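You operate a simulated robot arm through the tools that you are given. There is no shell and no other tool. Be economical: measure what you need, move in short steps, check, and stop when the job is done.

Carry out the task below with a simulated robot arm. There is one attempt and no reset: what you move stays moved.

TASK
True the caliper on the two blocks that make the card's size.
Fine: shut the jaws on both, press SET, open up and put the blocks back.
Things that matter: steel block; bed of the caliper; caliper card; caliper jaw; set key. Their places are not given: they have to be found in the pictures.

It is judged by the outcome, as a careful person would: the job done as asked, and still so three seconds after it is handed in. It fails if anything else is knocked over, pushed out of place, dropped, spilled or broken.

THE ROBOT
A 7-joint arm with a two-finger parallel gripper, fixed in place. Base frame: the origin is at the foot of the arm, x ahead of it, y to its left, z up; the work surface is at about z = 0.85. Lengths are in m, angles in rad, forces in N, time in s.
With the tool pointing down near the work surface it reaches from about 0.3 to 0.7 m from the base axis. Its first joint turns from -1.152 to 1.152 rad. Payload 1.57 kg.
Tool frame: the origin (TCP) lies between the finger pads and is the grasp point; the fingertips stand 0.03 m ahead of it; z points along the fingers, y is the line along which they close. The gripper opens to 0.11 m. The fingers are 0.024 m wide and 0.012 m thick; the gripper's body (0.048 by 0.112 m) begins 0.078 m behind the TCP.
Orientation is told as [roll, pitch, yaw] about the base's x, y, z axes, in that order, counted from this pose: with the fingers straight down and closing along the base's y, the tool's x points along the base's -x, its y along +y and its z along -z.

THE INTERFACE
- The arm moves only by the tool arm_command. Its argument "series" is one flat list of numbers, 7 for each row, row after row: the shift along the base's x, y, z in m, then the turn, a rotation vector about the base's x, y, z in rad, then the gripper command, from -1 (shut) to 1 (fully open), values between in proportion. In form: [tx, ty, tz, rx, ry, rz, gripper, tx, ty, tz, rx, ry, rz, gripper, ...]. A call has 1 to 10 rows; each row is the pose to reach, as a shift and turn from the pose commanded when the call began. A row lasts 0.2 s, in which the tool goes at most 0.05 m and 0.15 rad; a call with a longer step from one row to the next is refused whole, and so is a gripper value outside its range. A pose out of reach is approached as far as the arm can. The call stops where the force on the tool passes 70 N (or 10 N more than at its start, if that is more) or the arm is blocked; 0.2 s more then pass. The fingers move at their own pace (about 0.108 m/s each) and stop on an object; they squeeze with about 40 N. The grip force told is the motor's: it shows also when the fingers shut on nothing. Time passes only in rows, and 0.2 s behind the last, so rows that repeat a pose let the fingers close. It gives the time, the measured TCP pose, the force on the tool (base axes), the opening and the grip force at its end, in the units of the frame above (readings bear some noise), and new pictures: "show" is both (left out), scene, wrist or none.
- Cameras (640 x 400 px; columns grow to the right, rows downward): "scene" is fixed at [0.1643, -0.3891, 1.4247]; the picture's right is [0.78, -0.62, 0.00], its down [-0.33, -0.41, -0.85] and it looks along [0.53, 0.67, -0.53] (base axes); focal length 334 px, centre (320, 200). "wrist" rides on the gripper at [-0.036, 0, -0.08] in the tool frame; the picture's right is [0.00, -1.00, 0.00], its down [0.97, 0.00, -0.24] and it looks along [0.24, 0.00, 0.97] (tool axes); focal length 218 px, centre (320, 200).
- pixel_to_xyz(camera, pixels): for up to 12 pixels [column, row] of the newest picture of that camera ("zoom" is the newest enlarged one), the place [x, y, z] in the base frame of the surface seen there, good to about 0.003 m, but the place of the scene camera against the robot may be out by one fixed shift of up to 0.025 m in any direction. No time passes.
- enlarge(camera, box): a new picture of the part [left, top, right, bottom] of that camera's present view, enlarged. No time passes.
- job_done(): hands the job in; it is judged then, once.

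Work in short steps. Measure before you move; look again where a grasp or a placing could have gone wrong, and mend it. You have 80 turns and 120 pictures in all, the two below and enlarged ones among them. Open the gripper and draw the arm clear of the work before you hand the job in, unless the task says otherwise; then end with one line.

The tools are called after "Call:" by a JSON object that holds its "op" and its "data". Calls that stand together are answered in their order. arm_command: Moves the arm, as the interface text tells. Its arguments: {"type":"object","properties":{"series":{"type":"array"},"show":{"type":"string","enum":["both","scene","wrist","none"]}},"required":["series"]} The other tools are called the same way: pixel_to_xyz (camera, pixels) gives the place of the surface under pixels of a picture; enlarge (camera, box) takes an enlarged picture of a part of a camera's view; job_done () hands the job in.

At the start:

```text
clock: 0.0
eef_pos: [0.4416, 0.1011, 1.2206]
ee_rot: [-0.002, 0.0, 0.0]
ft_force: [-0.1, 0.1, -0.1]
width: 0.1103
grasp_force: 0.1
```

scene: 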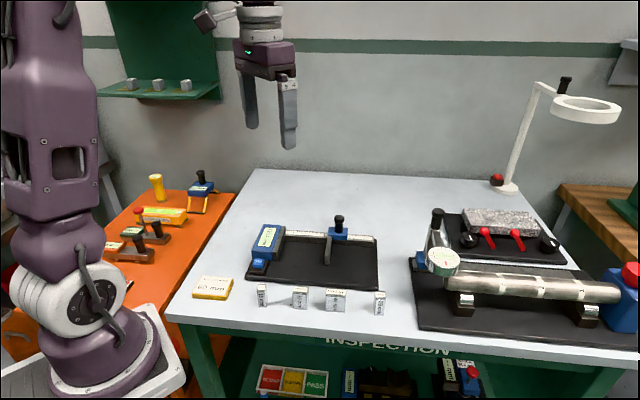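
wrist: 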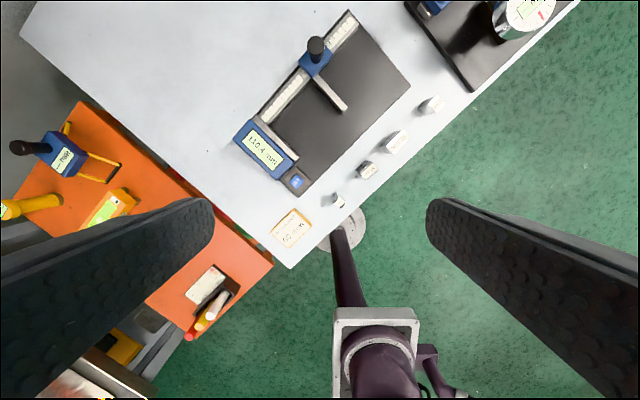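

Let me look closely at the card, blocks and caliper.

Call:
{"op": "enlarge", "data": {"camera": "scene", "box": [180, 200, 400, 330]}}

Call:
{"op": "enlarge", "data": {"camera": "wrist", "box": [220, 0, 460, 250]}}

Call:
{"op": "enlarge", "data": {"camera": "scene", "box": [240, 270, 400, 330]}}

```text
2.91 times, centred on (290, 265) of scene
```

zoom: 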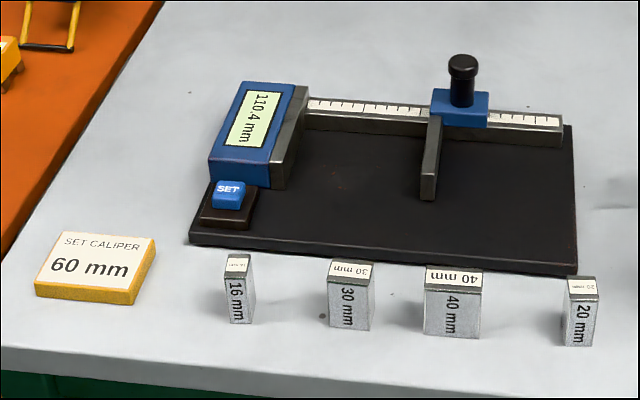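

```text
1.60 times, centred on (340, 125) of wrist
```

zoom: 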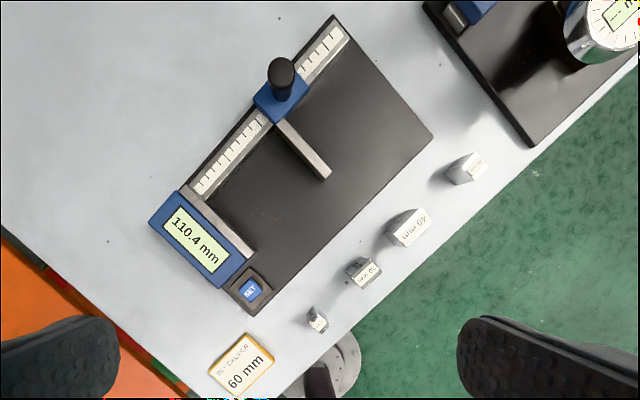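

```text
4.00 times, centred on (320, 300) of scene
```

zoom: 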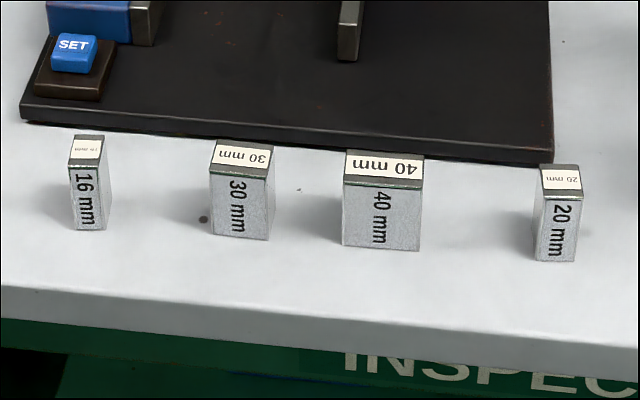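

The card says 60 mm, so I need the 40 and 20 blocks. I'll measure the parts in the wrist camera.

Call:
{"op": "pixel_to_xyz", "data": {"camera": "wrist", "pixels": [[439, 102], [397, 143], [368, 169], [339, 200], [296, 181], [343, 107], [318, 77], [317, 44], [293, 157], [255, 122], [345, 140], [407, 85]]}}

Call:
{"op": "pixel_to_xyz", "data": {"camera": "scene", "pixels": [[380, 294], [336, 292], [300, 290], [262, 287], [258, 264], [326, 263], [337, 234], [338, 218], [277, 263], [285, 231], [310, 265], [376, 287]]}}

```text
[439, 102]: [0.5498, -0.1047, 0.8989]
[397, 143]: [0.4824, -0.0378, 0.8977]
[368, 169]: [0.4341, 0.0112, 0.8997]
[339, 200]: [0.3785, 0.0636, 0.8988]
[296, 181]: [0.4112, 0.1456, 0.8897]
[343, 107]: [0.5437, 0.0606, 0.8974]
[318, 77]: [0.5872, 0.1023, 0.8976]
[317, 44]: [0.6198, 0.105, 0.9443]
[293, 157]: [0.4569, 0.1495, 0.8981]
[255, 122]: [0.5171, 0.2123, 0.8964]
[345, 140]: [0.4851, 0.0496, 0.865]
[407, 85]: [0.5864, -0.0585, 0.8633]
```

```text
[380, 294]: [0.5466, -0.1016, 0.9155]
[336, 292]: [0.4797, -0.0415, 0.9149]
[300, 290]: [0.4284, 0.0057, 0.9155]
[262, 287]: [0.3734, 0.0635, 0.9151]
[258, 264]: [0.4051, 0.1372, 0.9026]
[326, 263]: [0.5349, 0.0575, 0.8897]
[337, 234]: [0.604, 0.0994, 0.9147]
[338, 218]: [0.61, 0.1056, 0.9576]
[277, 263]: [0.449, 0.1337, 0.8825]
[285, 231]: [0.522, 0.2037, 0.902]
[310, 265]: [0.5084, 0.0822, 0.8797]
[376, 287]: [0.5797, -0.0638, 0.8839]
```

The tops of the blocks are at z ≈ 0.899, the bed at 0.864 and the jaws run at about 45°. I'll turn the tool by -45° and go nearer to look.

Call:
{"op": "arm_command", "data": {"series": [0.012, -0.022, -0.02, 0, 0, -0.131, 1, 0.024, -0.044, -0.04, 0, 0, -0.262, 1, 0.036, -0.066, -0.06, 0, 0, -0.393, 1, 0.048, -0.088, -0.08, 0, 0, -0.524, 1, 0.06, -0.11, -0.1, 0, 0, -0.655, 1, 0.07, -0.13, -0.12, 0, 0, -0.785, 1, 0.07, -0.13, -0.12, 0, 0, -0.785, 1], "show": "wrist"}}

```text
clock: 1.6
eef_pos: [0.513, -0.0286, 1.1013]
ee_rot: [-0.002, 0.0, -0.786]
ft_force: [-1.0, 0.4, -0.2]
width: 0.1099
grasp_force: 0.0
```

wrist: 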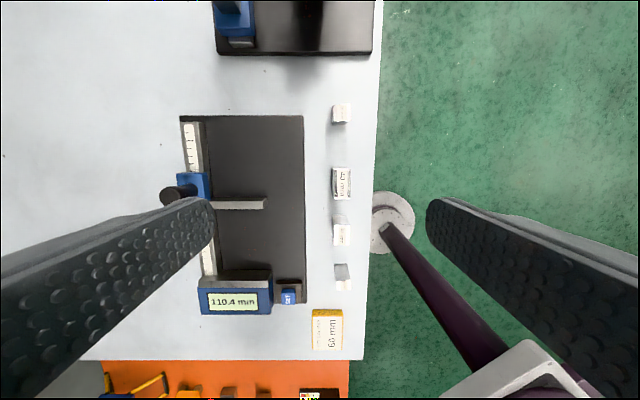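

Call:
{"op": "enlarge", "data": {"camera": "wrist", "box": [150, 90, 390, 330]}}

```text
1.67 times, centred on (270, 210) of wrist
```

zoom: 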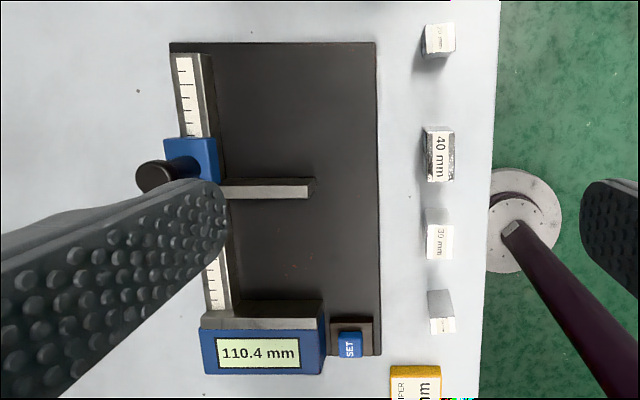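

Call:
{"op": "pixel_to_xyz", "data": {"camera": "zoom", "pixels": [[442, 137], [442, 179], [435, 157], [451, 157], [441, 28], [441, 51], [430, 40], [453, 40], [280, 320], [320, 322], [270, 193], [306, 193]]}}

Call:
{"op": "pixel_to_xyz", "data": {"camera": "zoom", "pixels": [[350, 345], [220, 190], [232, 280], [218, 280], [215, 155], [160, 176], [372, 250], [300, 250], [230, 100], [210, 100], [350, 327], [230, 320]]}}

```text
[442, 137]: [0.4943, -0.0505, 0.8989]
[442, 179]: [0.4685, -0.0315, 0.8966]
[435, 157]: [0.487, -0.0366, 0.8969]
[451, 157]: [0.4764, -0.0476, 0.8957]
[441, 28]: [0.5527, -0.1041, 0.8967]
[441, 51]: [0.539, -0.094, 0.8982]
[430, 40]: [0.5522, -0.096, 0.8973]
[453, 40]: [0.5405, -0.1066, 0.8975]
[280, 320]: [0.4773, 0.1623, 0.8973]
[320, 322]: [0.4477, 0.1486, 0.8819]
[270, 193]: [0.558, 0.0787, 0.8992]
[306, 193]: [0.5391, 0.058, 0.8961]
```

```text
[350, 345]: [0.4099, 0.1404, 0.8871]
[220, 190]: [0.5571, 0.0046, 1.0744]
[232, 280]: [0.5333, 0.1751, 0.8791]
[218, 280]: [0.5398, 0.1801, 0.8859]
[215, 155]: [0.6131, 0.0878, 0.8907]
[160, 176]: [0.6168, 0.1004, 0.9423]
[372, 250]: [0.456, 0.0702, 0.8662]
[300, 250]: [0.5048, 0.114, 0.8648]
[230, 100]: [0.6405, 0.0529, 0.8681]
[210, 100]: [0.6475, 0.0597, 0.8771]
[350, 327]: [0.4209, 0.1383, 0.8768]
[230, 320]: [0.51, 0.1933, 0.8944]
```

Everything is square to the 45° axes. I'll go down above the 40 block with the gripper partly open for a finer look.

Call:
{"op": "arm_command", "data": {"series": [-0.01, -0.003, -0.035, 0, 0, 0, 0.1, -0.02, -0.006, -0.07, 0, 0, 0, 0.1, -0.0283, -0.0096, -0.1, 0, 0, 0, 0.1, -0.0283, -0.0096, -0.1, 0, 0, 0, 0.1], "show": "wrist"}}

Call:
{"op": "enlarge", "data": {"camera": "wrist", "box": [220, 50, 420, 250]}}

```text
clock: 2.6
eef_pos: [0.4825, -0.0399, 1.001]
ee_rot: [-0.001, -0.001, -0.784]
ft_force: [0.8, -0.4, 0.4]
width: 0.0607
grasp_force: 0.1
```

wrist: 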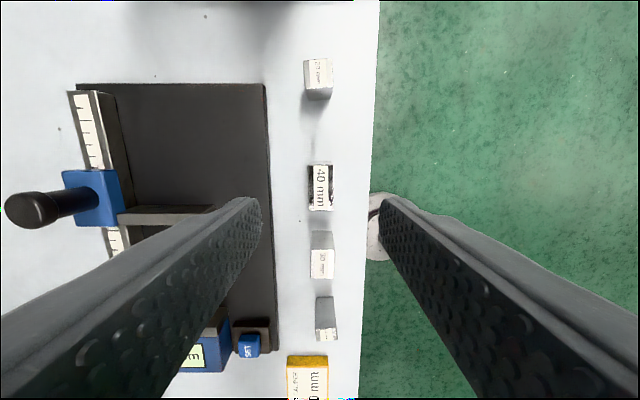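

```text
2.00 times, centred on (320, 150) of wrist
```

zoom: 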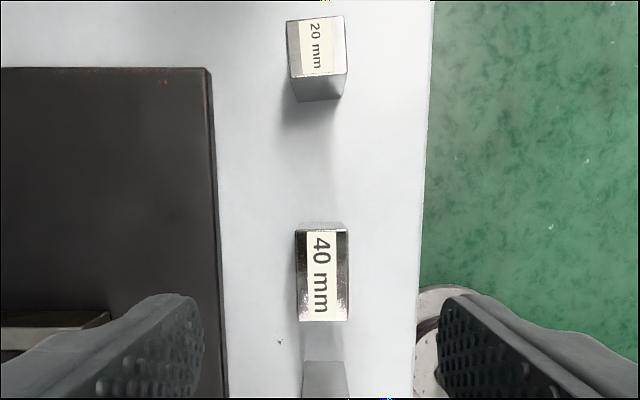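

Call:
{"op": "pixel_to_xyz", "data": {"camera": "zoom", "pixels": [[298, 233], [347, 233], [298, 318], [346, 318], [322, 276], [288, 22], [342, 17], [292, 72], [345, 72], [317, 45]]}}

```text
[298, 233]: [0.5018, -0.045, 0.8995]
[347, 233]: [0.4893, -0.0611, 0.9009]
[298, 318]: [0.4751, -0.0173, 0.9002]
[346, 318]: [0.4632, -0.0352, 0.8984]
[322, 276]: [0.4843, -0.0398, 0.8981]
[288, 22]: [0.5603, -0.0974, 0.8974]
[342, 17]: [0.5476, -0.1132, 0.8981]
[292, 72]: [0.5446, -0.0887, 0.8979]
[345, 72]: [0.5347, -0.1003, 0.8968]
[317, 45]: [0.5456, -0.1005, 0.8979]
```

The 40 block's centre is (0.4824, -0.0397), right under the tool, and the 20 block's is (0.5468, -0.0999). I'll go straight down and grip the 40.

Call:
{"op": "arm_command", "data": {"series": [0, 0, -0.04, 0, 0, 0, 0.1, 0, 0, -0.08, 0, 0, 0, 0.1, 0, 0, -0.112, 0, 0, 0, 0.1, 0, 0, -0.112, 0, 0, 0, 0.1, 0, 0, -0.112, 0, 0, 0, -1, 0, 0, -0.112, 0, 0, 0, -1, 0, 0, -0.112, 0, 0, 0, -1], "show": "wrist"}}

```text
clock: 4.2
eef_pos: [0.4811, -0.0406, 0.8884]
ee_rot: [0.0, 0.001, -0.785]
ft_force: [-0.9, -0.2, -0.3]
width: 0.022
grasp_force: 34.6
```

wrist: 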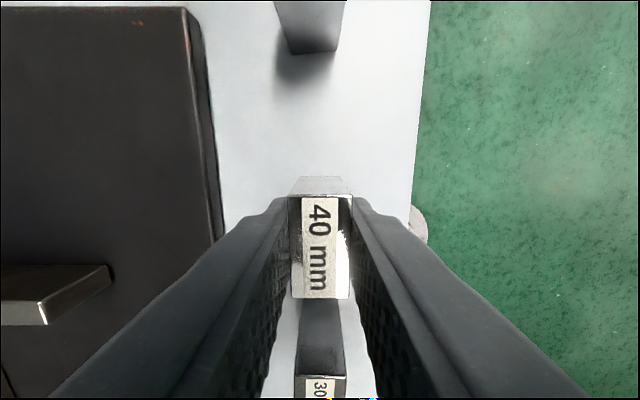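

Gripped (opening 22 mm). I'll lift it and hover over the bed between the jaws, then measure the fixed jaw.

Call:
{"op": "arm_command", "data": {"series": [0, 0, 0.045, 0, 0, 0, -1, 0, 0, 0.09, 0, 0, 0, -1, 0.012, 0.036, 0.1, 0, 0, 0, -1, 0.024, 0.073, 0.1, 0, 0, 0, -1, 0.036, 0.11, 0.1, 0, 0, 0, -1, 0.049, 0.147, 0.1, 0, 0, 0, -1, 0.049, 0.147, 0.1, 0, 0, 0, -1], "show": "both"}}

Call:
{"op": "enlarge", "data": {"camera": "scene", "box": [230, 190, 390, 310]}}

```text
clock: 5.8
eef_pos: [0.5322, 0.1098, 0.99]
ee_rot: [0.0, 0.0, -0.786]
ft_force: [0.4, -0.5, -3.6]
width: 0.0217
grasp_force: 34.9
```

scene: 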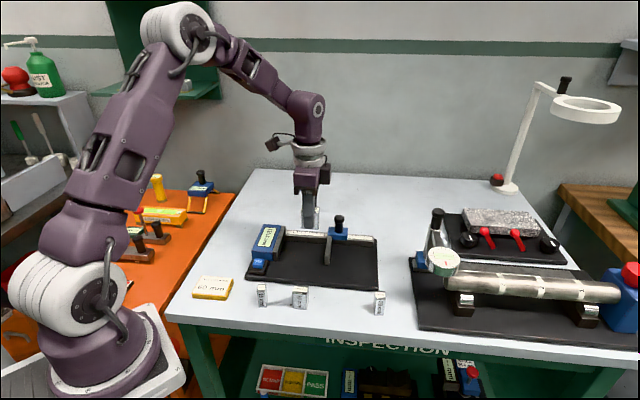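
wrist: 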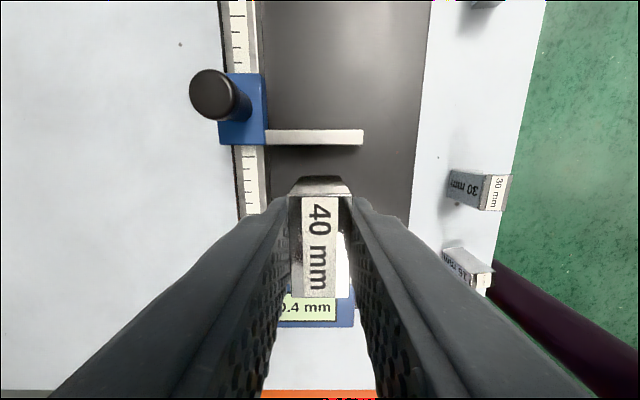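

```text
3.33 times, centred on (310, 250) of scene
```

zoom: 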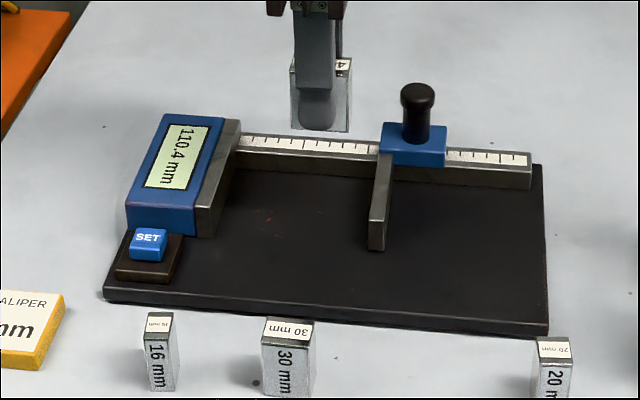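

Call:
{"op": "pixel_to_xyz", "data": {"camera": "zoom", "pixels": [[228, 180], [222, 195], [218, 210], [205, 205], [222, 155], [378, 210], [383, 180], [380, 225], [235, 170], [320, 100], [300, 160], [386, 235]]}}

Call:
{"op": "pixel_to_xyz", "data": {"camera": "wrist", "pixels": [[340, 143], [290, 143], [340, 133], [360, 137], [270, 137], [255, 137], [206, 88], [262, 200]]}}

```text
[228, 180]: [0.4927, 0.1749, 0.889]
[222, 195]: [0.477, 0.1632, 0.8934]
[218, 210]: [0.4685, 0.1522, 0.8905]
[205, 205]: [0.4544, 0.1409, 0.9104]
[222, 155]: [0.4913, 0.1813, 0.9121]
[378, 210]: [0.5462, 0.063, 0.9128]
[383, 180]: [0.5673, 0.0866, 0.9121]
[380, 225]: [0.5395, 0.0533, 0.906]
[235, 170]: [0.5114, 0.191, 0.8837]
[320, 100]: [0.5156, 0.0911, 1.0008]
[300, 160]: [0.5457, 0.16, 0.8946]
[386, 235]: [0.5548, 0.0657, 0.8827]
```

```text
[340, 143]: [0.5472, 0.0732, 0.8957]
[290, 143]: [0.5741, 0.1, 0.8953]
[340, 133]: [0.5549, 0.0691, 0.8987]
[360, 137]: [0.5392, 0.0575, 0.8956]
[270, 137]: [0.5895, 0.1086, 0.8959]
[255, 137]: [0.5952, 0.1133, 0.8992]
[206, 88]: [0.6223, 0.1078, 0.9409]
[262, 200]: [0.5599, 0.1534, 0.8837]
```

The fixed jaw's face is at u ≈ 0.2255 (u=(x−y)/√2) and the moving one's at 0.335. I'll set the 40 about 5 mm off the fixed jaw at v ≈ 0.448.

Call:
{"op": "arm_command", "data": {"series": [-0.019, 0.0156, 0, 0, 0, 0, -1, -0.0384, 0.0312, 0, 0, 0, 0, -1, -0.0384, 0.0312, -0.035, 0, 0, 0, -1, -0.0384, 0.0312, -0.065, 0, 0, 0, -1, -0.0384, 0.0312, -0.078, 0, 0, 0, -1, -0.0384, 0.0312, -0.081, 0, 0, 0, -1, -0.0384, 0.0312, -0.081, 0, 0, 0, -1], "show": "both"}}

Call:
{"op": "enlarge", "data": {"camera": "scene", "box": [230, 190, 390, 310]}}

```text
clock: 7.4
eef_pos: [0.4945, 0.1386, 0.9086]
ee_rot: [0.0, -0.001, -0.786]
ft_force: [0.1, 0.1, -3.1]
width: 0.0214
grasp_force: 35.1
```

scene: 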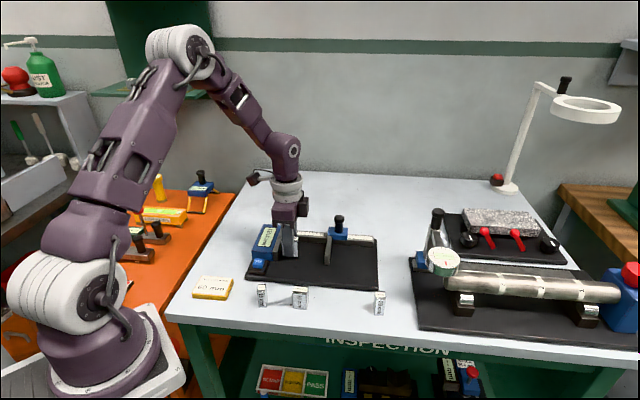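
wrist: 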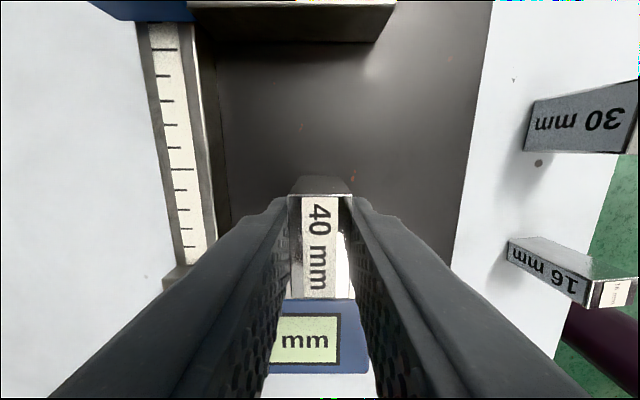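

```text
3.33 times, centred on (310, 250) of scene
```

zoom: 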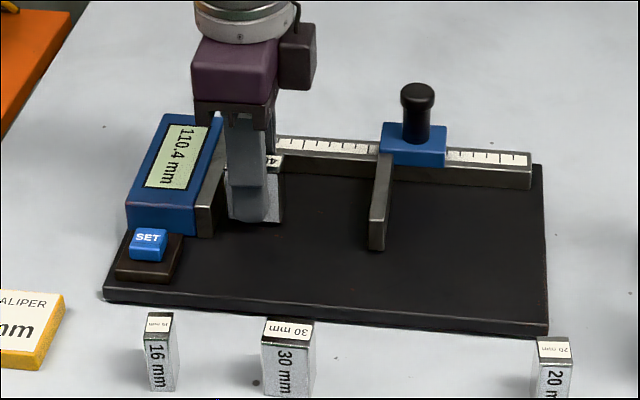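

Close to the bed, without contact yet. I'll lower it gently.

Call:
{"op": "arm_command", "data": {"series": [0, 0, -0.002, 0, 0, 0, -1, 0, 0, -0.004, 0, 0, 0, -1, 0, 0, -0.0045, 0, 0, 0, -1], "show": "none"}}

```text
clock: 8.2
eef_pos: [0.4929, 0.1396, 0.9046]
ee_rot: [-0.001, -0.001, -0.785]
ft_force: [-1.4, -1.0, 3.3]
width: 0.0219
grasp_force: 34.6
```

Touching the bed (force sign changed). Open to 50 mm and lift.

Call:
{"op": "arm_command", "data": {"series": [0, 0, 0, 0, 0, 0, -0.1, 0, 0, 0, 0, 0, 0, -0.1, 0, 0, 0.04, 0, 0, 0, -0.1, 0, 0, 0.08, 0, 0, 0, -0.1, 0, 0, 0.11, 0, 0, 0, -0.1, 0.01, -0.03, 0.11, 0, 0, 0, 0.1, 0.02, -0.075, 0.11, 0, 0, 0, 0.1, 0.03, -0.12, 0.11, 0, 0, 0, 0.1, 0.035, -0.165, 0.11, 0, 0, 0, 0.1, 0.04, -0.2, 0.11, 0, 0, 0, 0.1], "show": "both"}}

Call:
{"op": "enlarge", "data": {"camera": "scene", "box": [230, 190, 390, 310]}}

```text
clock: 10.4
eef_pos: [0.5334, -0.0634, 1.012]
ee_rot: [0.0, 0.001, -0.786]
ft_force: [-0.3, -0.4, 0.2]
width: 0.0602
grasp_force: 0.1
```

scene: 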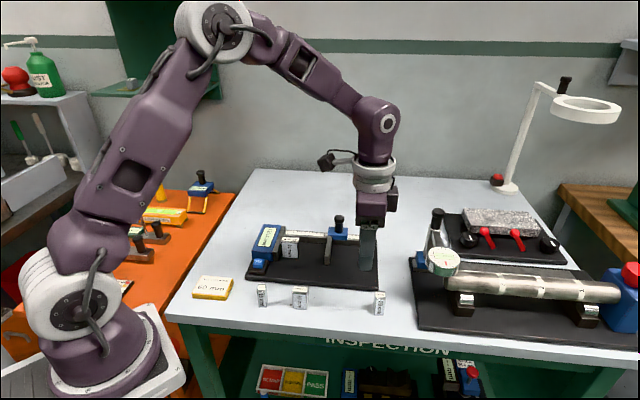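
wrist: 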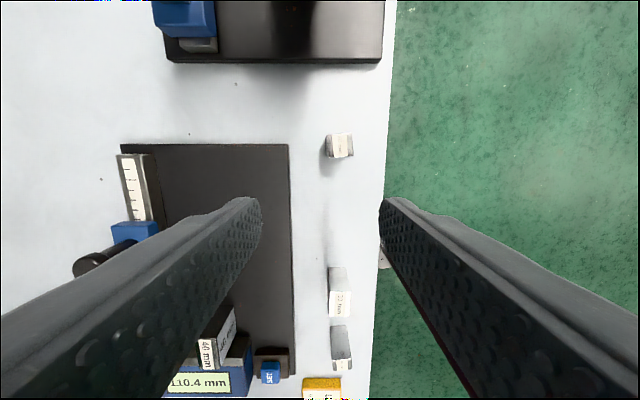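

```text
3.33 times, centred on (310, 250) of scene
```

zoom: 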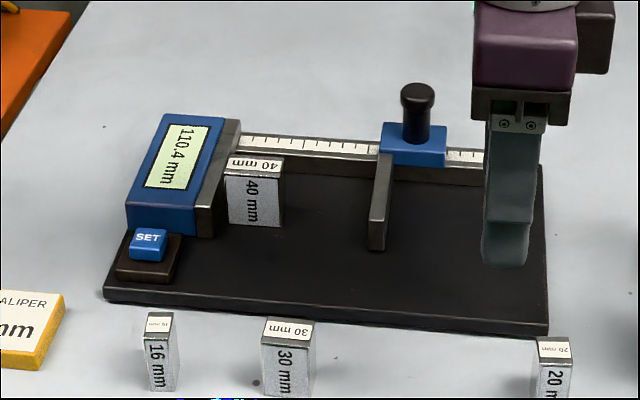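

Now above the 20 block to check its centre and turn.

Call:
{"op": "arm_command", "data": {"series": [0.0129, -0.0396, 0, 0, 0, 0, 0.1, 0.0129, -0.0396, -0.03, 0, 0, 0, 0.1, 0.0129, -0.0396, -0.03, 0, 0, 0, 0.1], "show": "wrist"}}

Call:
{"op": "enlarge", "data": {"camera": "wrist", "box": [260, 140, 380, 260]}}

```text
clock: 11.2
eef_pos: [0.5457, -0.1002, 0.9822]
ee_rot: [0.0, 0.002, -0.785]
ft_force: [0.3, 0.1, 0.0]
width: 0.0604
grasp_force: 0.0
```

wrist: 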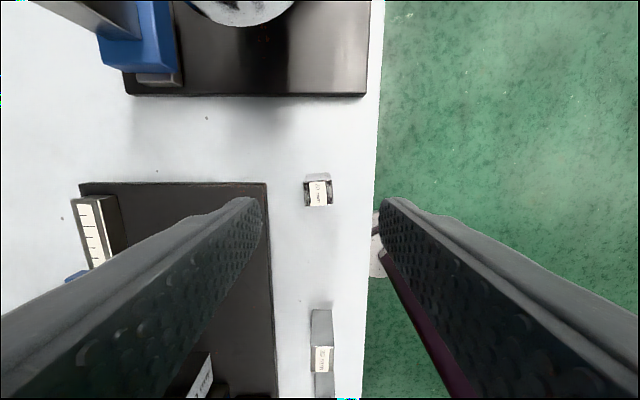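

```text
3.33 times, centred on (320, 200) of wrist
```

zoom: 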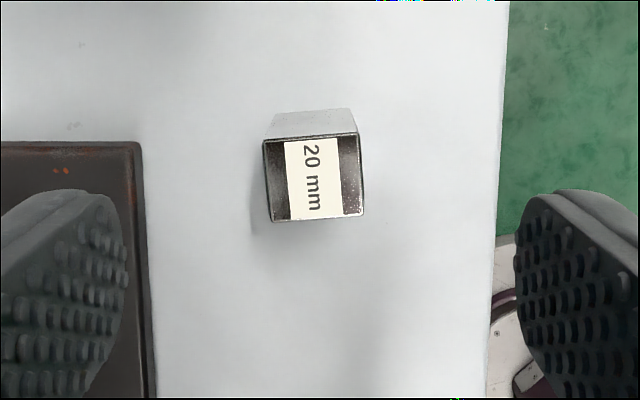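

Call:
{"op": "pixel_to_xyz", "data": {"camera": "zoom", "pixels": [[265, 143], [356, 136], [271, 219], [362, 213], [313, 178]]}}

```text
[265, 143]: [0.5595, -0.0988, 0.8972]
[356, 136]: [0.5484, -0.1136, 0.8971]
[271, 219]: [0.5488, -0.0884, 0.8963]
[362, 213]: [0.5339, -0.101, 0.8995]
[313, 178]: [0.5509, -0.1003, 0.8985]
```

The 20 block sits turned by about +0.075 rad; I'll match that and grip it.

Call:
{"op": "arm_command", "data": {"series": [0.001, 0, -0.03, 0, 0, 0.075, 0.1, 0.001, 0, -0.065, 0, 0, 0.075, 0.1, 0.001, 0, -0.094, 0, 0, 0.075, 0.1, 0.001, 0, -0.094, 0, 0, 0.075, 0.1, 0.001, 0, -0.094, 0, 0, 0.075, -1, 0.001, 0, -0.094, 0, 0, 0.075, -1, 0.001, 0, -0.094, 0, 0, 0.075, -1], "show": "wrist"}}

```text
clock: 12.8
eef_pos: [0.5484, -0.0997, 0.8875]
ee_rot: [-0.001, 0.002, -0.71]
ft_force: [0.1, -0.4, -0.6]
width: 0.0216
grasp_force: 34.4
```

wrist: 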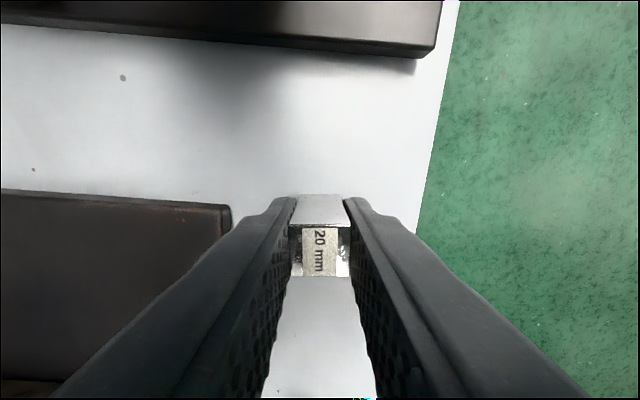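

Gripped. Lift, carry over the bed, square it up and hover just above.

Call:
{"op": "arm_command", "data": {"series": [0, 0, 0.045, 0, 0, 0, -1, 0, 0, 0.09, 0, 0, -0.02, -1, -0.006, 0.043, 0.1, 0, 0, -0.04, -1, -0.012, 0.086, 0.1, 0, 0, -0.075, -1, -0.018, 0.13, 0.1, 0, 0, -0.075, -1, -0.024, 0.173, 0.1, 0, 0, -0.075, -1, -0.0291, 0.2148, 0.1, 0, 0, -0.075, -1, -0.0291, 0.2148, 0.06, 0, 0, -0.075, -1, -0.0291, 0.2148, 0.06, 0, 0, -0.075, -1], "show": "both"}}

Call:
{"op": "enlarge", "data": {"camera": "scene", "box": [230, 190, 390, 310]}}

```text
clock: 14.8
eef_pos: [0.5202, 0.113, 0.9485]
ee_rot: [0.0, 0.003, -0.785]
ft_force: [-0.6, 0.5, -0.9]
width: 0.0214
grasp_force: 34.5
```

scene: 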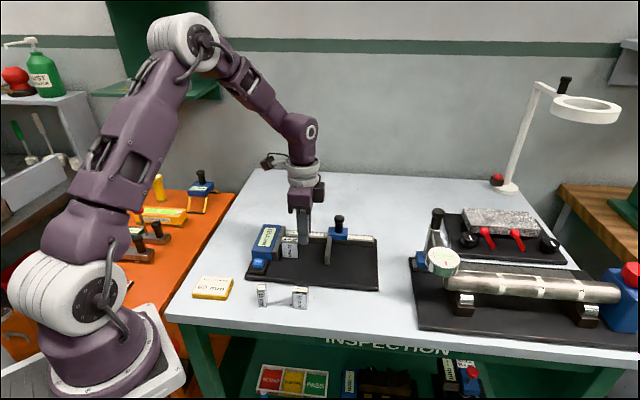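
wrist: 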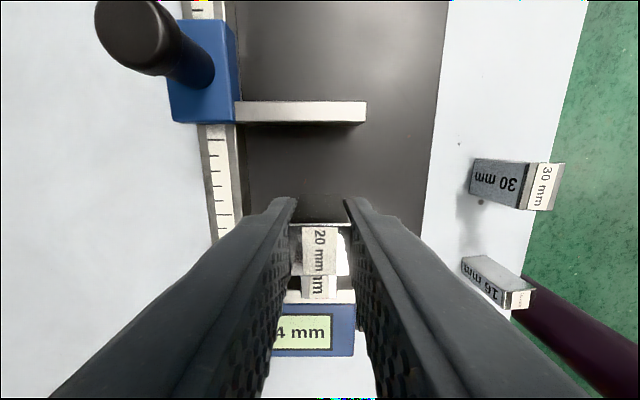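

```text
3.33 times, centred on (310, 250) of scene
```

zoom: 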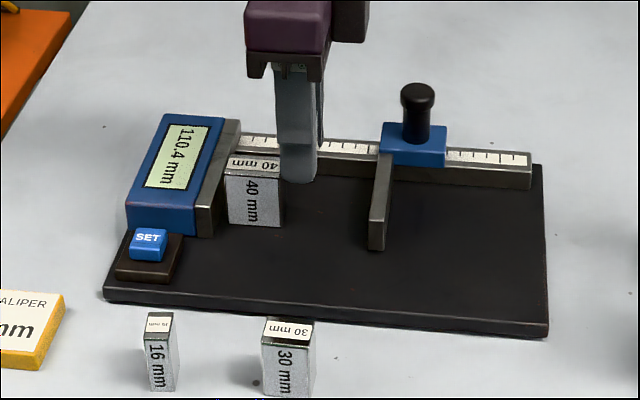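

Clear of the 40 block; lower it to the bed.

Call:
{"op": "arm_command", "data": {"series": [0.0007, -0.0007, -0.03, 0, 0, 0, -1, 0.0007, -0.0007, -0.038, 0, 0, 0, -1, 0.0007, -0.0007, -0.042, 0, 0, 0, -1, 0.0007, -0.0007, -0.0445, 0, 0, 0, -1, 0.0007, -0.0007, -0.0445, 0, 0, 0, -1], "show": "wrist"}}

```text
clock: 16.0
eef_pos: [0.5193, 0.1131, 0.9061]
ee_rot: [0.0, 0.0, -0.786]
ft_force: [-0.7, -0.5, -1.4]
width: 0.0217
grasp_force: 34.6
```

wrist: 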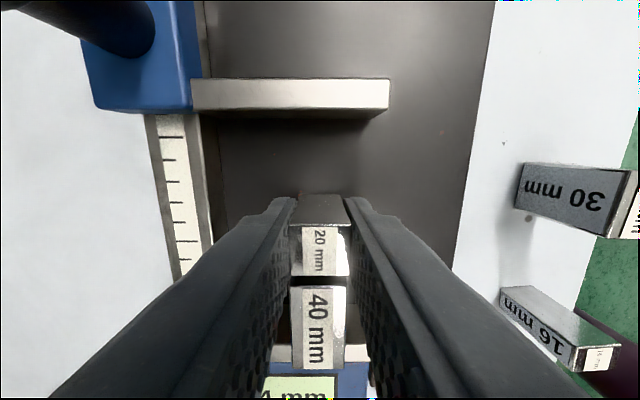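

Call:
{"op": "arm_command", "data": {"series": [0, 0, -0.0015, 0, 0, 0, -1, 0, 0, -0.0025, 0, 0, 0, -1, 0, 0, -0.0025, 0, 0, 0, -1], "show": "none"}}

```text
clock: 16.8
eef_pos: [0.5189, 0.1144, 0.9028]
ee_rot: [-0.001, -0.002, -0.786]
ft_force: [0.2, 0.4, -1.4]
width: 0.0217
grasp_force: 34.3
```

Call:
{"op": "arm_command", "data": {"series": [0, 0, -0.001, 0, 0, 0, -1, 0, 0, -0.002, 0, 0, 0, -1, 0, 0, -0.002, 0, 0, 0, -1], "show": "none"}}

```text
clock: 17.6
eef_pos: [0.5181, 0.1134, 0.9017]
ee_rot: [0.003, -0.001, -0.785]
ft_force: [-2.3, 0.7, 34.4]
width: 0.022
grasp_force: 34.9
```

Firm contact now. Release and rise.

Call:
{"op": "arm_command", "data": {"series": [0, 0, 0.0015, 0, 0, 0, -0.1, 0, 0, 0.0015, 0, 0, 0, -0.1, 0, 0, 0.0015, 0, 0, 0, -0.1, 0, 0, 0.045, 0, 0, 0, -0.1, 0, 0, 0.09, 0, 0, 0, -0.1, 0, 0, 0.12, 0, 0, 0, -0.1, 0, 0, 0.12, 0, 0, 0, -0.1], "show": "both"}}

Call:
{"op": "enlarge", "data": {"camera": "wrist", "box": [200, 100, 440, 340]}}

Call:
{"op": "enlarge", "data": {"camera": "scene", "box": [230, 190, 390, 310]}}

```text
clock: 19.2
eef_pos: [0.5192, 0.1119, 1.0214]
ee_rot: [0.0, 0.0, -0.784]
ft_force: [0.3, -0.1, -0.3]
width: 0.0497
grasp_force: 0.0
```

scene: 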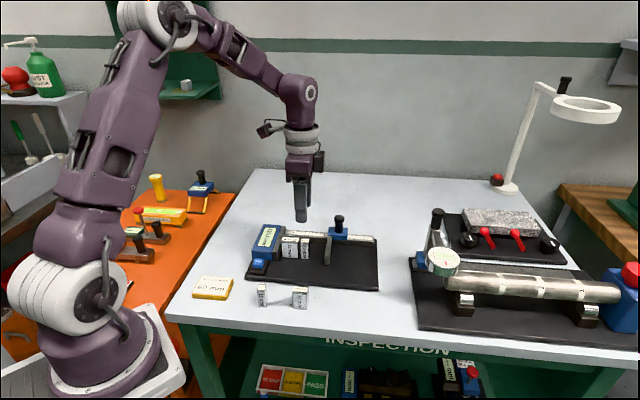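
wrist: 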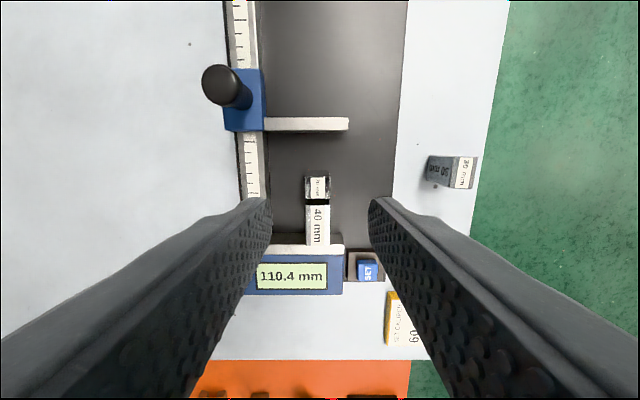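

```text
1.67 times, centred on (320, 220) of wrist
```

zoom: 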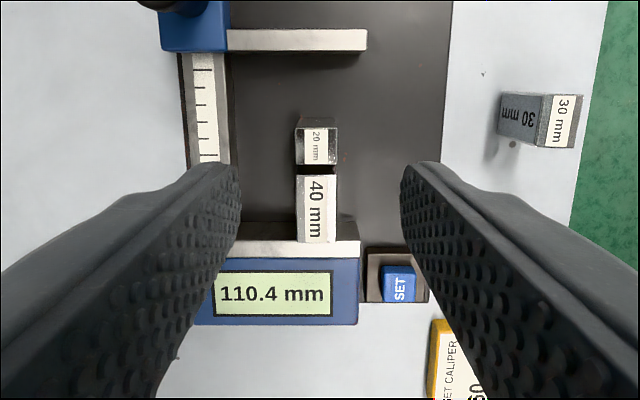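

```text
3.33 times, centred on (310, 250) of scene
```

zoom: 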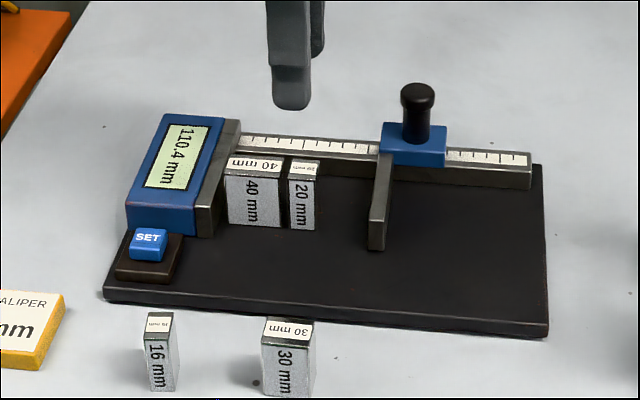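

Both blocks stand in line. Next the jaw's knob: measure it precisely.

Call:
{"op": "pixel_to_xyz", "data": {"camera": "wrist", "pixels": [[206, 84], [222, 68], [222, 104], [234, 84], [218, 86], [257, 75], [240, 125], [262, 125], [250, 110], [300, 128]]}}

Call:
{"op": "pixel_to_xyz", "data": {"camera": "scene", "pixels": [[339, 217], [336, 218], [342, 218], [339, 230], [338, 236], [346, 233], [330, 233]]}}

```text
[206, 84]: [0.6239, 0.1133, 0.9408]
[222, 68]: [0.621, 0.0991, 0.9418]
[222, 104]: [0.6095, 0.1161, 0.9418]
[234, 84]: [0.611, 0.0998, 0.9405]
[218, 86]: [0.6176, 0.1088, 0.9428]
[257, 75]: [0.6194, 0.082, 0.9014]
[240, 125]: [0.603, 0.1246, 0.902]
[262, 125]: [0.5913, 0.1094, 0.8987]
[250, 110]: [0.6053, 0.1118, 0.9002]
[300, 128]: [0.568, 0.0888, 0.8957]
```

```text
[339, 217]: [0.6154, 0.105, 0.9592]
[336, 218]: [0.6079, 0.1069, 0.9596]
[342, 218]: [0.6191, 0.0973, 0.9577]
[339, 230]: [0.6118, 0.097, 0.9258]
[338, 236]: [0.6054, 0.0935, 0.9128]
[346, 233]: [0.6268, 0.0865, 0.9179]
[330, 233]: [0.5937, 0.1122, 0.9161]
```

Knob centre ≈ (0.6164, 0.1071), top at 0.942. I'll go over it and down.

Call:
{"op": "arm_command", "data": {"series": [0.045, -0.003, 0, 0, 0, 0, -0.1, 0.09, -0.0065, 0, 0, 0, 0, -0.1, 0.097, -0.0071, -0.02, 0, 0, 0, -0.1, 0.097, -0.0071, -0.03, 0, 0, 0, -0.1], "show": "both"}}

```text
clock: 20.2
eef_pos: [0.617, 0.1054, 0.9918]
ee_rot: [0.001, 0.001, -0.788]
ft_force: [1.3, 0.1, 0.2]
width: 0.0496
grasp_force: 0.1
```

scene: 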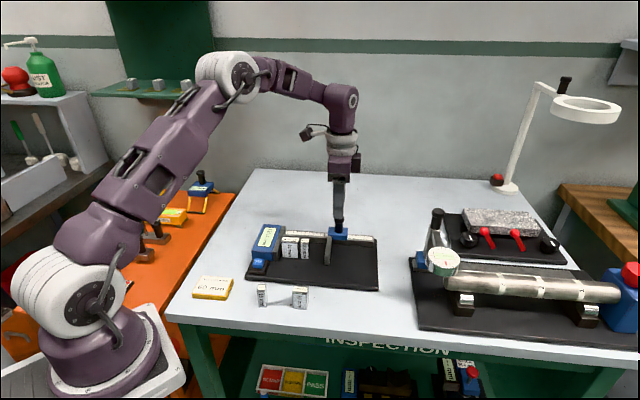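
wrist: 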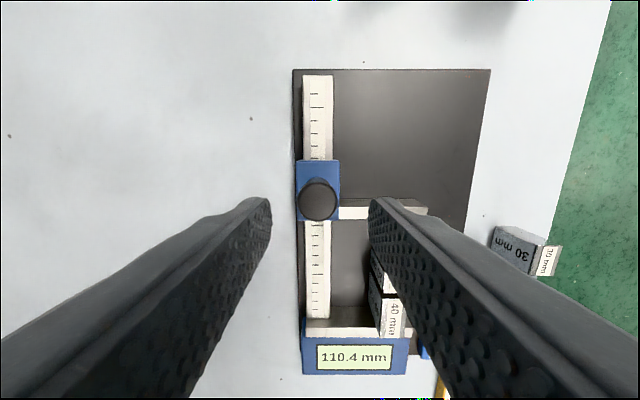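

Call:
{"op": "arm_command", "data": {"series": [0, 0, -0.03, 0, 0, 0, -0.1, 0, 0, -0.052, 0, 0, 0, -0.1, 0, 0, -0.052, 0, 0, 0, -0.1, 0, 0, -0.052, 0, 0, 0, -1, 0, 0, -0.052, 0, 0, 0, -1, 0, 0, -0.052, 0, 0, 0, -1], "show": "wrist"}}

```text
clock: 21.6
eef_pos: [0.6169, 0.1072, 0.9396]
ee_rot: [0.003, -0.001, -0.785]
ft_force: [17.3, 16.1, -0.5]
width: 0.0255
grasp_force: 37.1
```

wrist: 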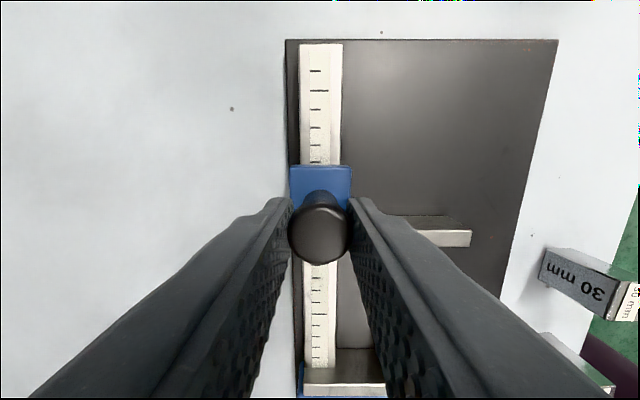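

Gripped at 25 mm, with a 24 N side load along +v; I'll ease that 1.5 mm and slide the jaw 30 mm toward the blocks.

Call:
{"op": "arm_command", "data": {"series": [0.001, 0.001, 0, 0, 0, 0, -1, -0.003, 0.005, 0, 0, 0, 0, -1, -0.0065, 0.0085, 0, 0, 0, 0, -1, -0.01, 0.012, 0, 0, 0, 0, -1, -0.0135, 0.0155, 0, 0, 0, 0, -1, -0.017, 0.019, 0, 0, 0, 0, -1, -0.0202, 0.0222, 0, 0, 0, 0, -1, -0.0202, 0.0222, 0, 0, 0, 0, -1], "show": "both"}}

Call:
{"op": "enlarge", "data": {"camera": "scene", "box": [230, 190, 390, 310]}}

```text
clock: 23.4
eef_pos: [0.5956, 0.1292, 0.9397]
ee_rot: [0.001, -0.001, -0.787]
ft_force: [2.3, 1.1, 10.4]
width: 0.0256
grasp_force: 36.8
```

scene: 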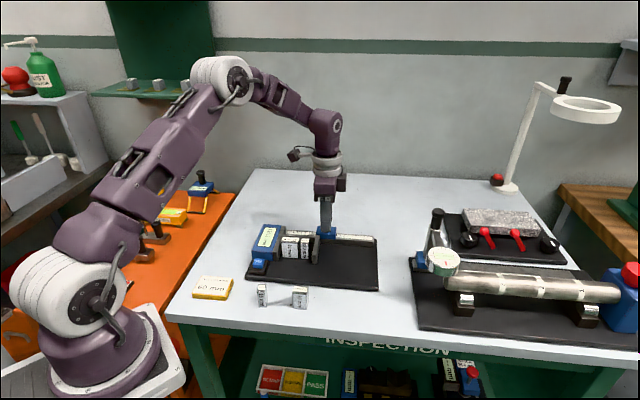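
wrist: 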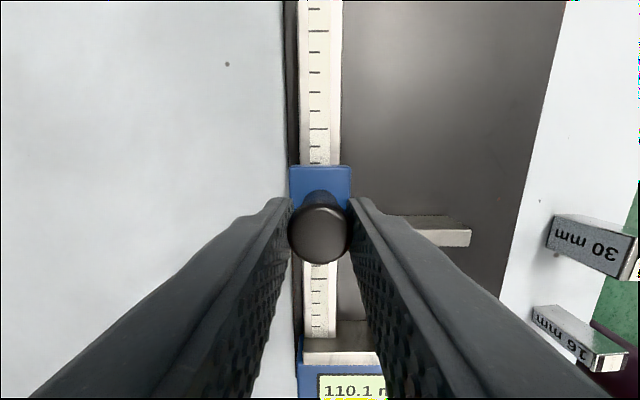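

```text
3.33 times, centred on (310, 250) of scene
```

zoom: 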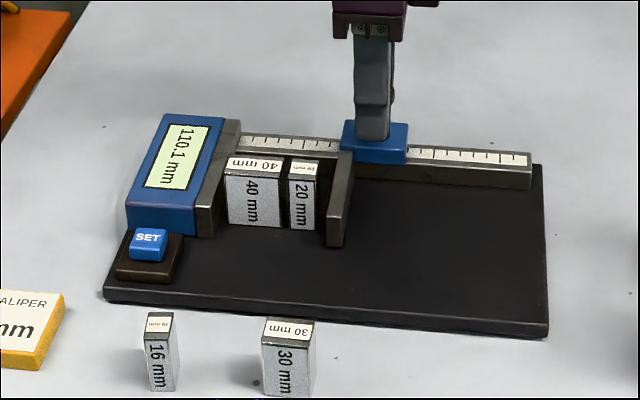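

Sliding well. Continue slowly until the blocks take up and force rises.

Call:
{"op": "arm_command", "data": {"series": [-0.0018, 0.0018, 0, 0, 0, 0, -1, -0.0036, 0.0036, 0, 0, 0, 0, -1, -0.0054, 0.0054, 0, 0, 0, 0, -1, -0.0072, 0.0072, 0, 0, 0, 0, -1, -0.0085, 0.0085, 0, 0, 0, 0, -1, -0.0098, 0.0098, 0, 0, 0, 0, -1, -0.0112, 0.0112, 0, 0, 0, 0, -1, -0.0112, 0.0112, 0, 0, 0, 0, -1], "show": "scene"}}

Call:
{"op": "enlarge", "data": {"camera": "scene", "box": [230, 200, 350, 290]}}

```text
clock: 25.2
eef_pos: [0.5852, 0.1403, 0.9394]
ee_rot: [0.002, -0.003, -0.786]
ft_force: [11.6, 6.1, 21.5]
width: 0.0255
grasp_force: 36.6
```

scene: 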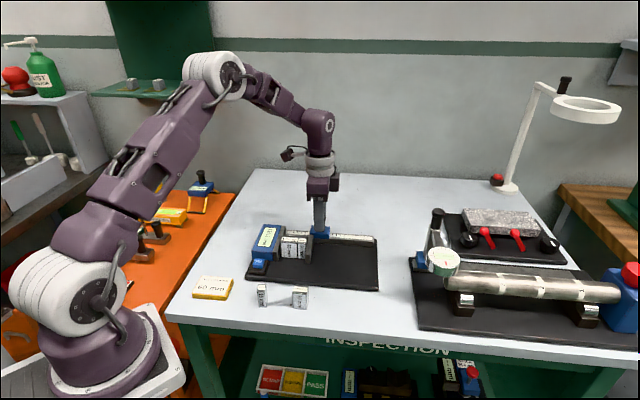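

```text
4.44 times, centred on (290, 245) of scene
```

zoom: 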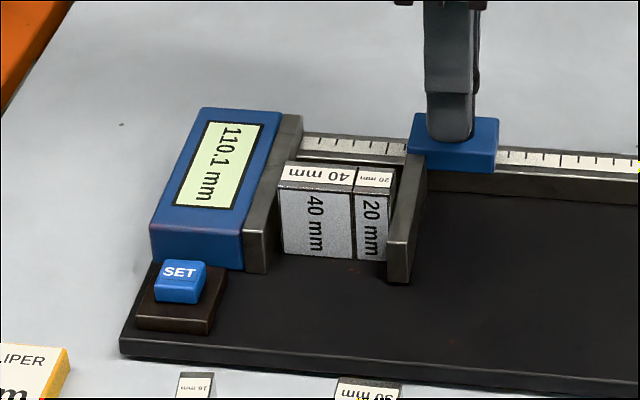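

The blocks are together now; a small gap is left at the fixed jaw. Keep going in small steps.

Call:
{"op": "arm_command", "data": {"series": [-0.0002, 0.0012, 0.001, 0, 0, 0, -1, -0.0009, 0.0019, 0.001, 0, 0, 0, -1, -0.0016, 0.0026, 0.001, 0, 0, 0, -1, -0.0023, 0.0033, 0.001, 0, 0, 0, -1, -0.0023, 0.0033, 0.001, 0, 0, 0, -1], "show": "none"}}

Call:
{"op": "enlarge", "data": {"camera": "scene", "box": [250, 220, 330, 280]}}

```text
clock: 26.4
eef_pos: [0.581, 0.1431, 0.9399]
ee_rot: [-0.004, 0.001, -0.785]
ft_force: [4.3, 0.5, 3.3]
width: 0.0257
grasp_force: 36.8
```

```text
6.67 times, centred on (290, 250) of scene
```

zoom: 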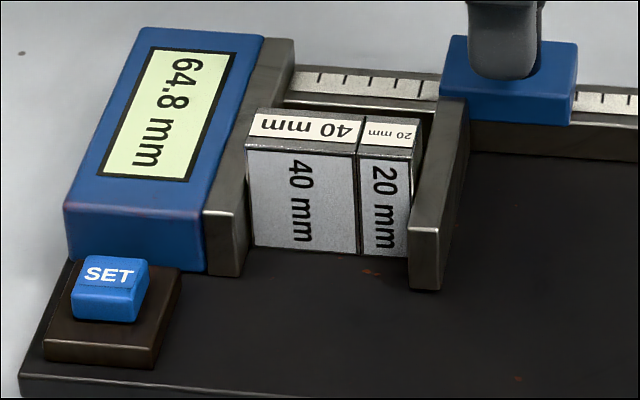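

Call:
{"op": "arm_command", "data": {"series": [-0.0007, 0.0007, 0, 0, 0, 0, -1, -0.0014, 0.0014, 0, 0, 0, 0, -1, -0.0021, 0.0021, 0, 0, 0, 0, -1, -0.0021, 0.0021, 0, 0, 0, 0, -1], "show": "none"}}

Call:
{"op": "enlarge", "data": {"camera": "scene", "box": [250, 220, 330, 280]}}

```text
clock: 27.4
eef_pos: [0.5806, 0.143, 0.9396]
ee_rot: [0.001, -0.006, -0.785]
ft_force: [16.6, -15.4, 0.2]
width: 0.0257
grasp_force: 36.8
```

```text
6.67 times, centred on (290, 250) of scene
```

zoom: 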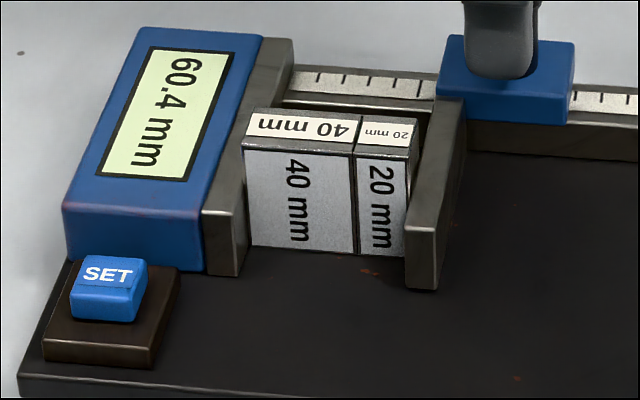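

Force of 22 N along the slide and 60.4 on the display: shut. I'll press a hair more to confirm that it doesn't move.

Call:
{"op": "arm_command", "data": {"series": [-0.0005, 0.0005, 0, 0, 0, 0, -1, -0.0008, 0.0008, 0, 0, 0, 0, -1, -0.0008, 0.0008, 0, 0, 0, 0, -1], "show": "none"}}

Call:
{"op": "enlarge", "data": {"camera": "scene", "box": [250, 220, 330, 280]}}

```text
clock: 28.2
eef_pos: [0.5804, 0.144, 0.9386]
ee_rot: [0.0, -0.002, -0.787]
ft_force: [19.9, -22.9, 0.0]
width: 0.0255
grasp_force: 37.1
```

```text
6.67 times, centred on (290, 250) of scene
```

zoom: 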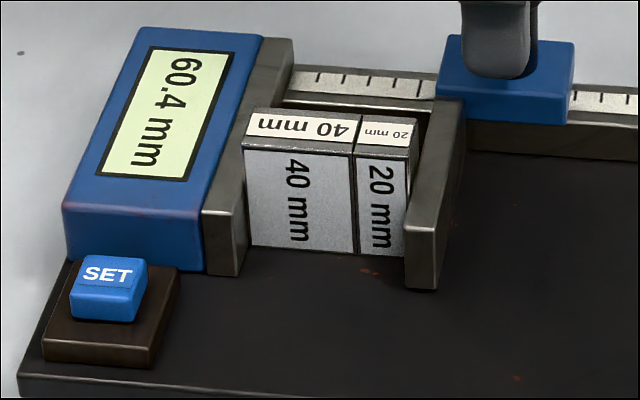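

Steady. Release, rise, and go over the SET key with the gripper shut.

Call:
{"op": "arm_command", "data": {"series": [0, 0, 0, 0, 0, 0, -0.1, 0, 0, 0, 0, 0, 0, -0.1, 0, 0, 0.045, 0, 0, 0, -0.1, 0, 0, 0.08, 0, 0, 0, -0.1, -0.045, -0.001, 0.08, 0, 0, 0, -0.5, -0.09, -0.002, 0.08, 0, 0, 0, -1, -0.135, -0.003, 0.08, 0, 0, 0, -1, -0.169, -0.004, 0.08, 0, 0, 0, -1, -0.169, -0.004, 0.06, 0, 0, 0, -1, -0.169, -0.004, 0.06, 0, 0, 0, -1], "show": "both"}}

Call:
{"op": "enlarge", "data": {"camera": "scene", "box": [230, 200, 350, 290]}}

```text
clock: 30.4
eef_pos: [0.4096, 0.1413, 0.9988]
ee_rot: [0.001, 0.0, -0.784]
ft_force: [0.7, -0.3, 0.3]
width: 0.0
grasp_force: 21.3
```

scene: 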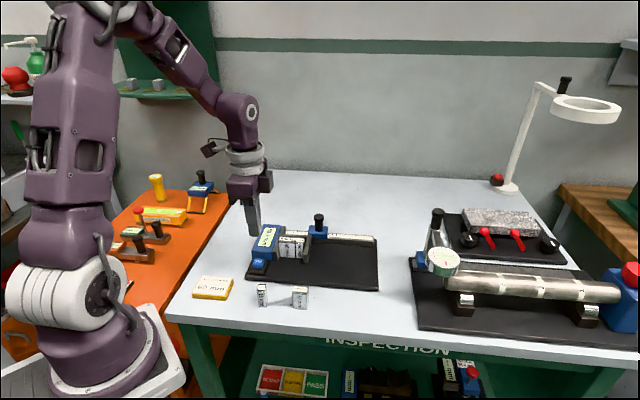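
wrist: 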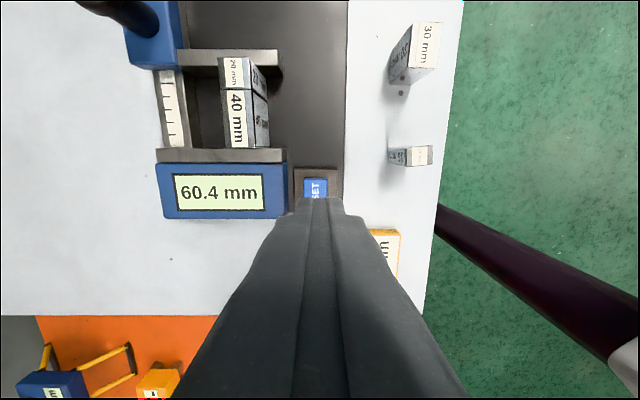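

```text
4.44 times, centred on (290, 245) of scene
```

zoom: 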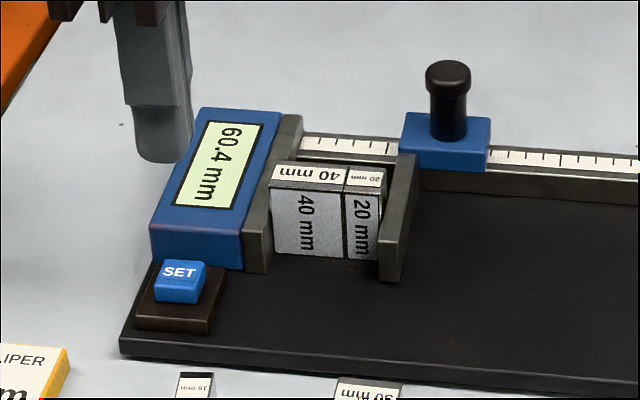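

Still at 60.4. Measure the key.

Call:
{"op": "pixel_to_xyz", "data": {"camera": "wrist", "pixels": [[315, 189], [305, 181], [325, 181], [315, 179], [305, 195], [325, 195], [286, 180]]}}

Call:
{"op": "pixel_to_xyz", "data": {"camera": "zoom", "pixels": [[180, 272], [158, 281], [198, 284], [168, 262], [205, 264], [178, 296]]}}

```text
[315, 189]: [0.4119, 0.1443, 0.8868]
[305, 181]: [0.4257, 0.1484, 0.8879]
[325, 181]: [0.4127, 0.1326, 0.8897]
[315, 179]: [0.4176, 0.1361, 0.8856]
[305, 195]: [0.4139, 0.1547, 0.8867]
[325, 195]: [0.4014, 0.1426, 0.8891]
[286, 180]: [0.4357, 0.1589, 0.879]
```

```text
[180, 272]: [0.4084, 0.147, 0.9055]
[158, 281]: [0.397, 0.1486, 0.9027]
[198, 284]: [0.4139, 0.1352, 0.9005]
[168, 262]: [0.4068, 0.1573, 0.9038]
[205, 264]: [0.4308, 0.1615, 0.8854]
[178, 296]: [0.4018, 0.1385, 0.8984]
```

Key centre ≈ (0.412, 0.145), top 0.8875, so the tips meet it at TCP z ≈ 0.9175. Come down to just above, then press slowly.

Call:
{"op": "arm_command", "data": {"series": [0.0011, 0.0026, -0.04, 0, 0, 0, -1, 0.0011, 0.0026, -0.075, 0, 0, 0, -1, 0.0011, 0.0026, -0.079, 0, 0, 0, -1, 0.0011, 0.0026, -0.081, 0, 0, 0, -1, 0.0011, 0.0026, -0.083, 0, 0, 0, -1, 0.0011, 0.0026, -0.084, 0, 0, 0, -1, 0.0011, 0.0026, -0.084, 0, 0, 0, -1], "show": "scene"}}

Call:
{"op": "enlarge", "data": {"camera": "scene", "box": [230, 200, 350, 290]}}

```text
clock: 32.0
eef_pos: [0.4115, 0.1434, 0.9141]
ee_rot: [-0.001, 0.001, -0.785]
ft_force: [0.2, 0.6, 1.0]
width: 0.0004
grasp_force: 21.6
```

scene: 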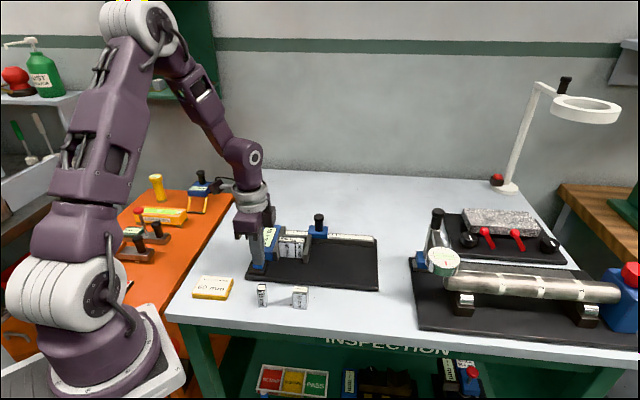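

```text
4.44 times, centred on (290, 245) of scene
```

zoom: 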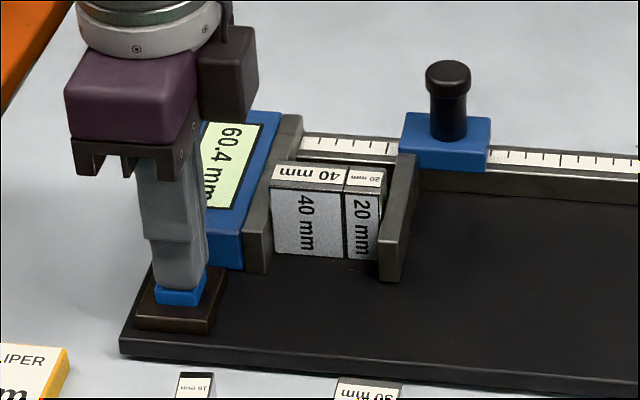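

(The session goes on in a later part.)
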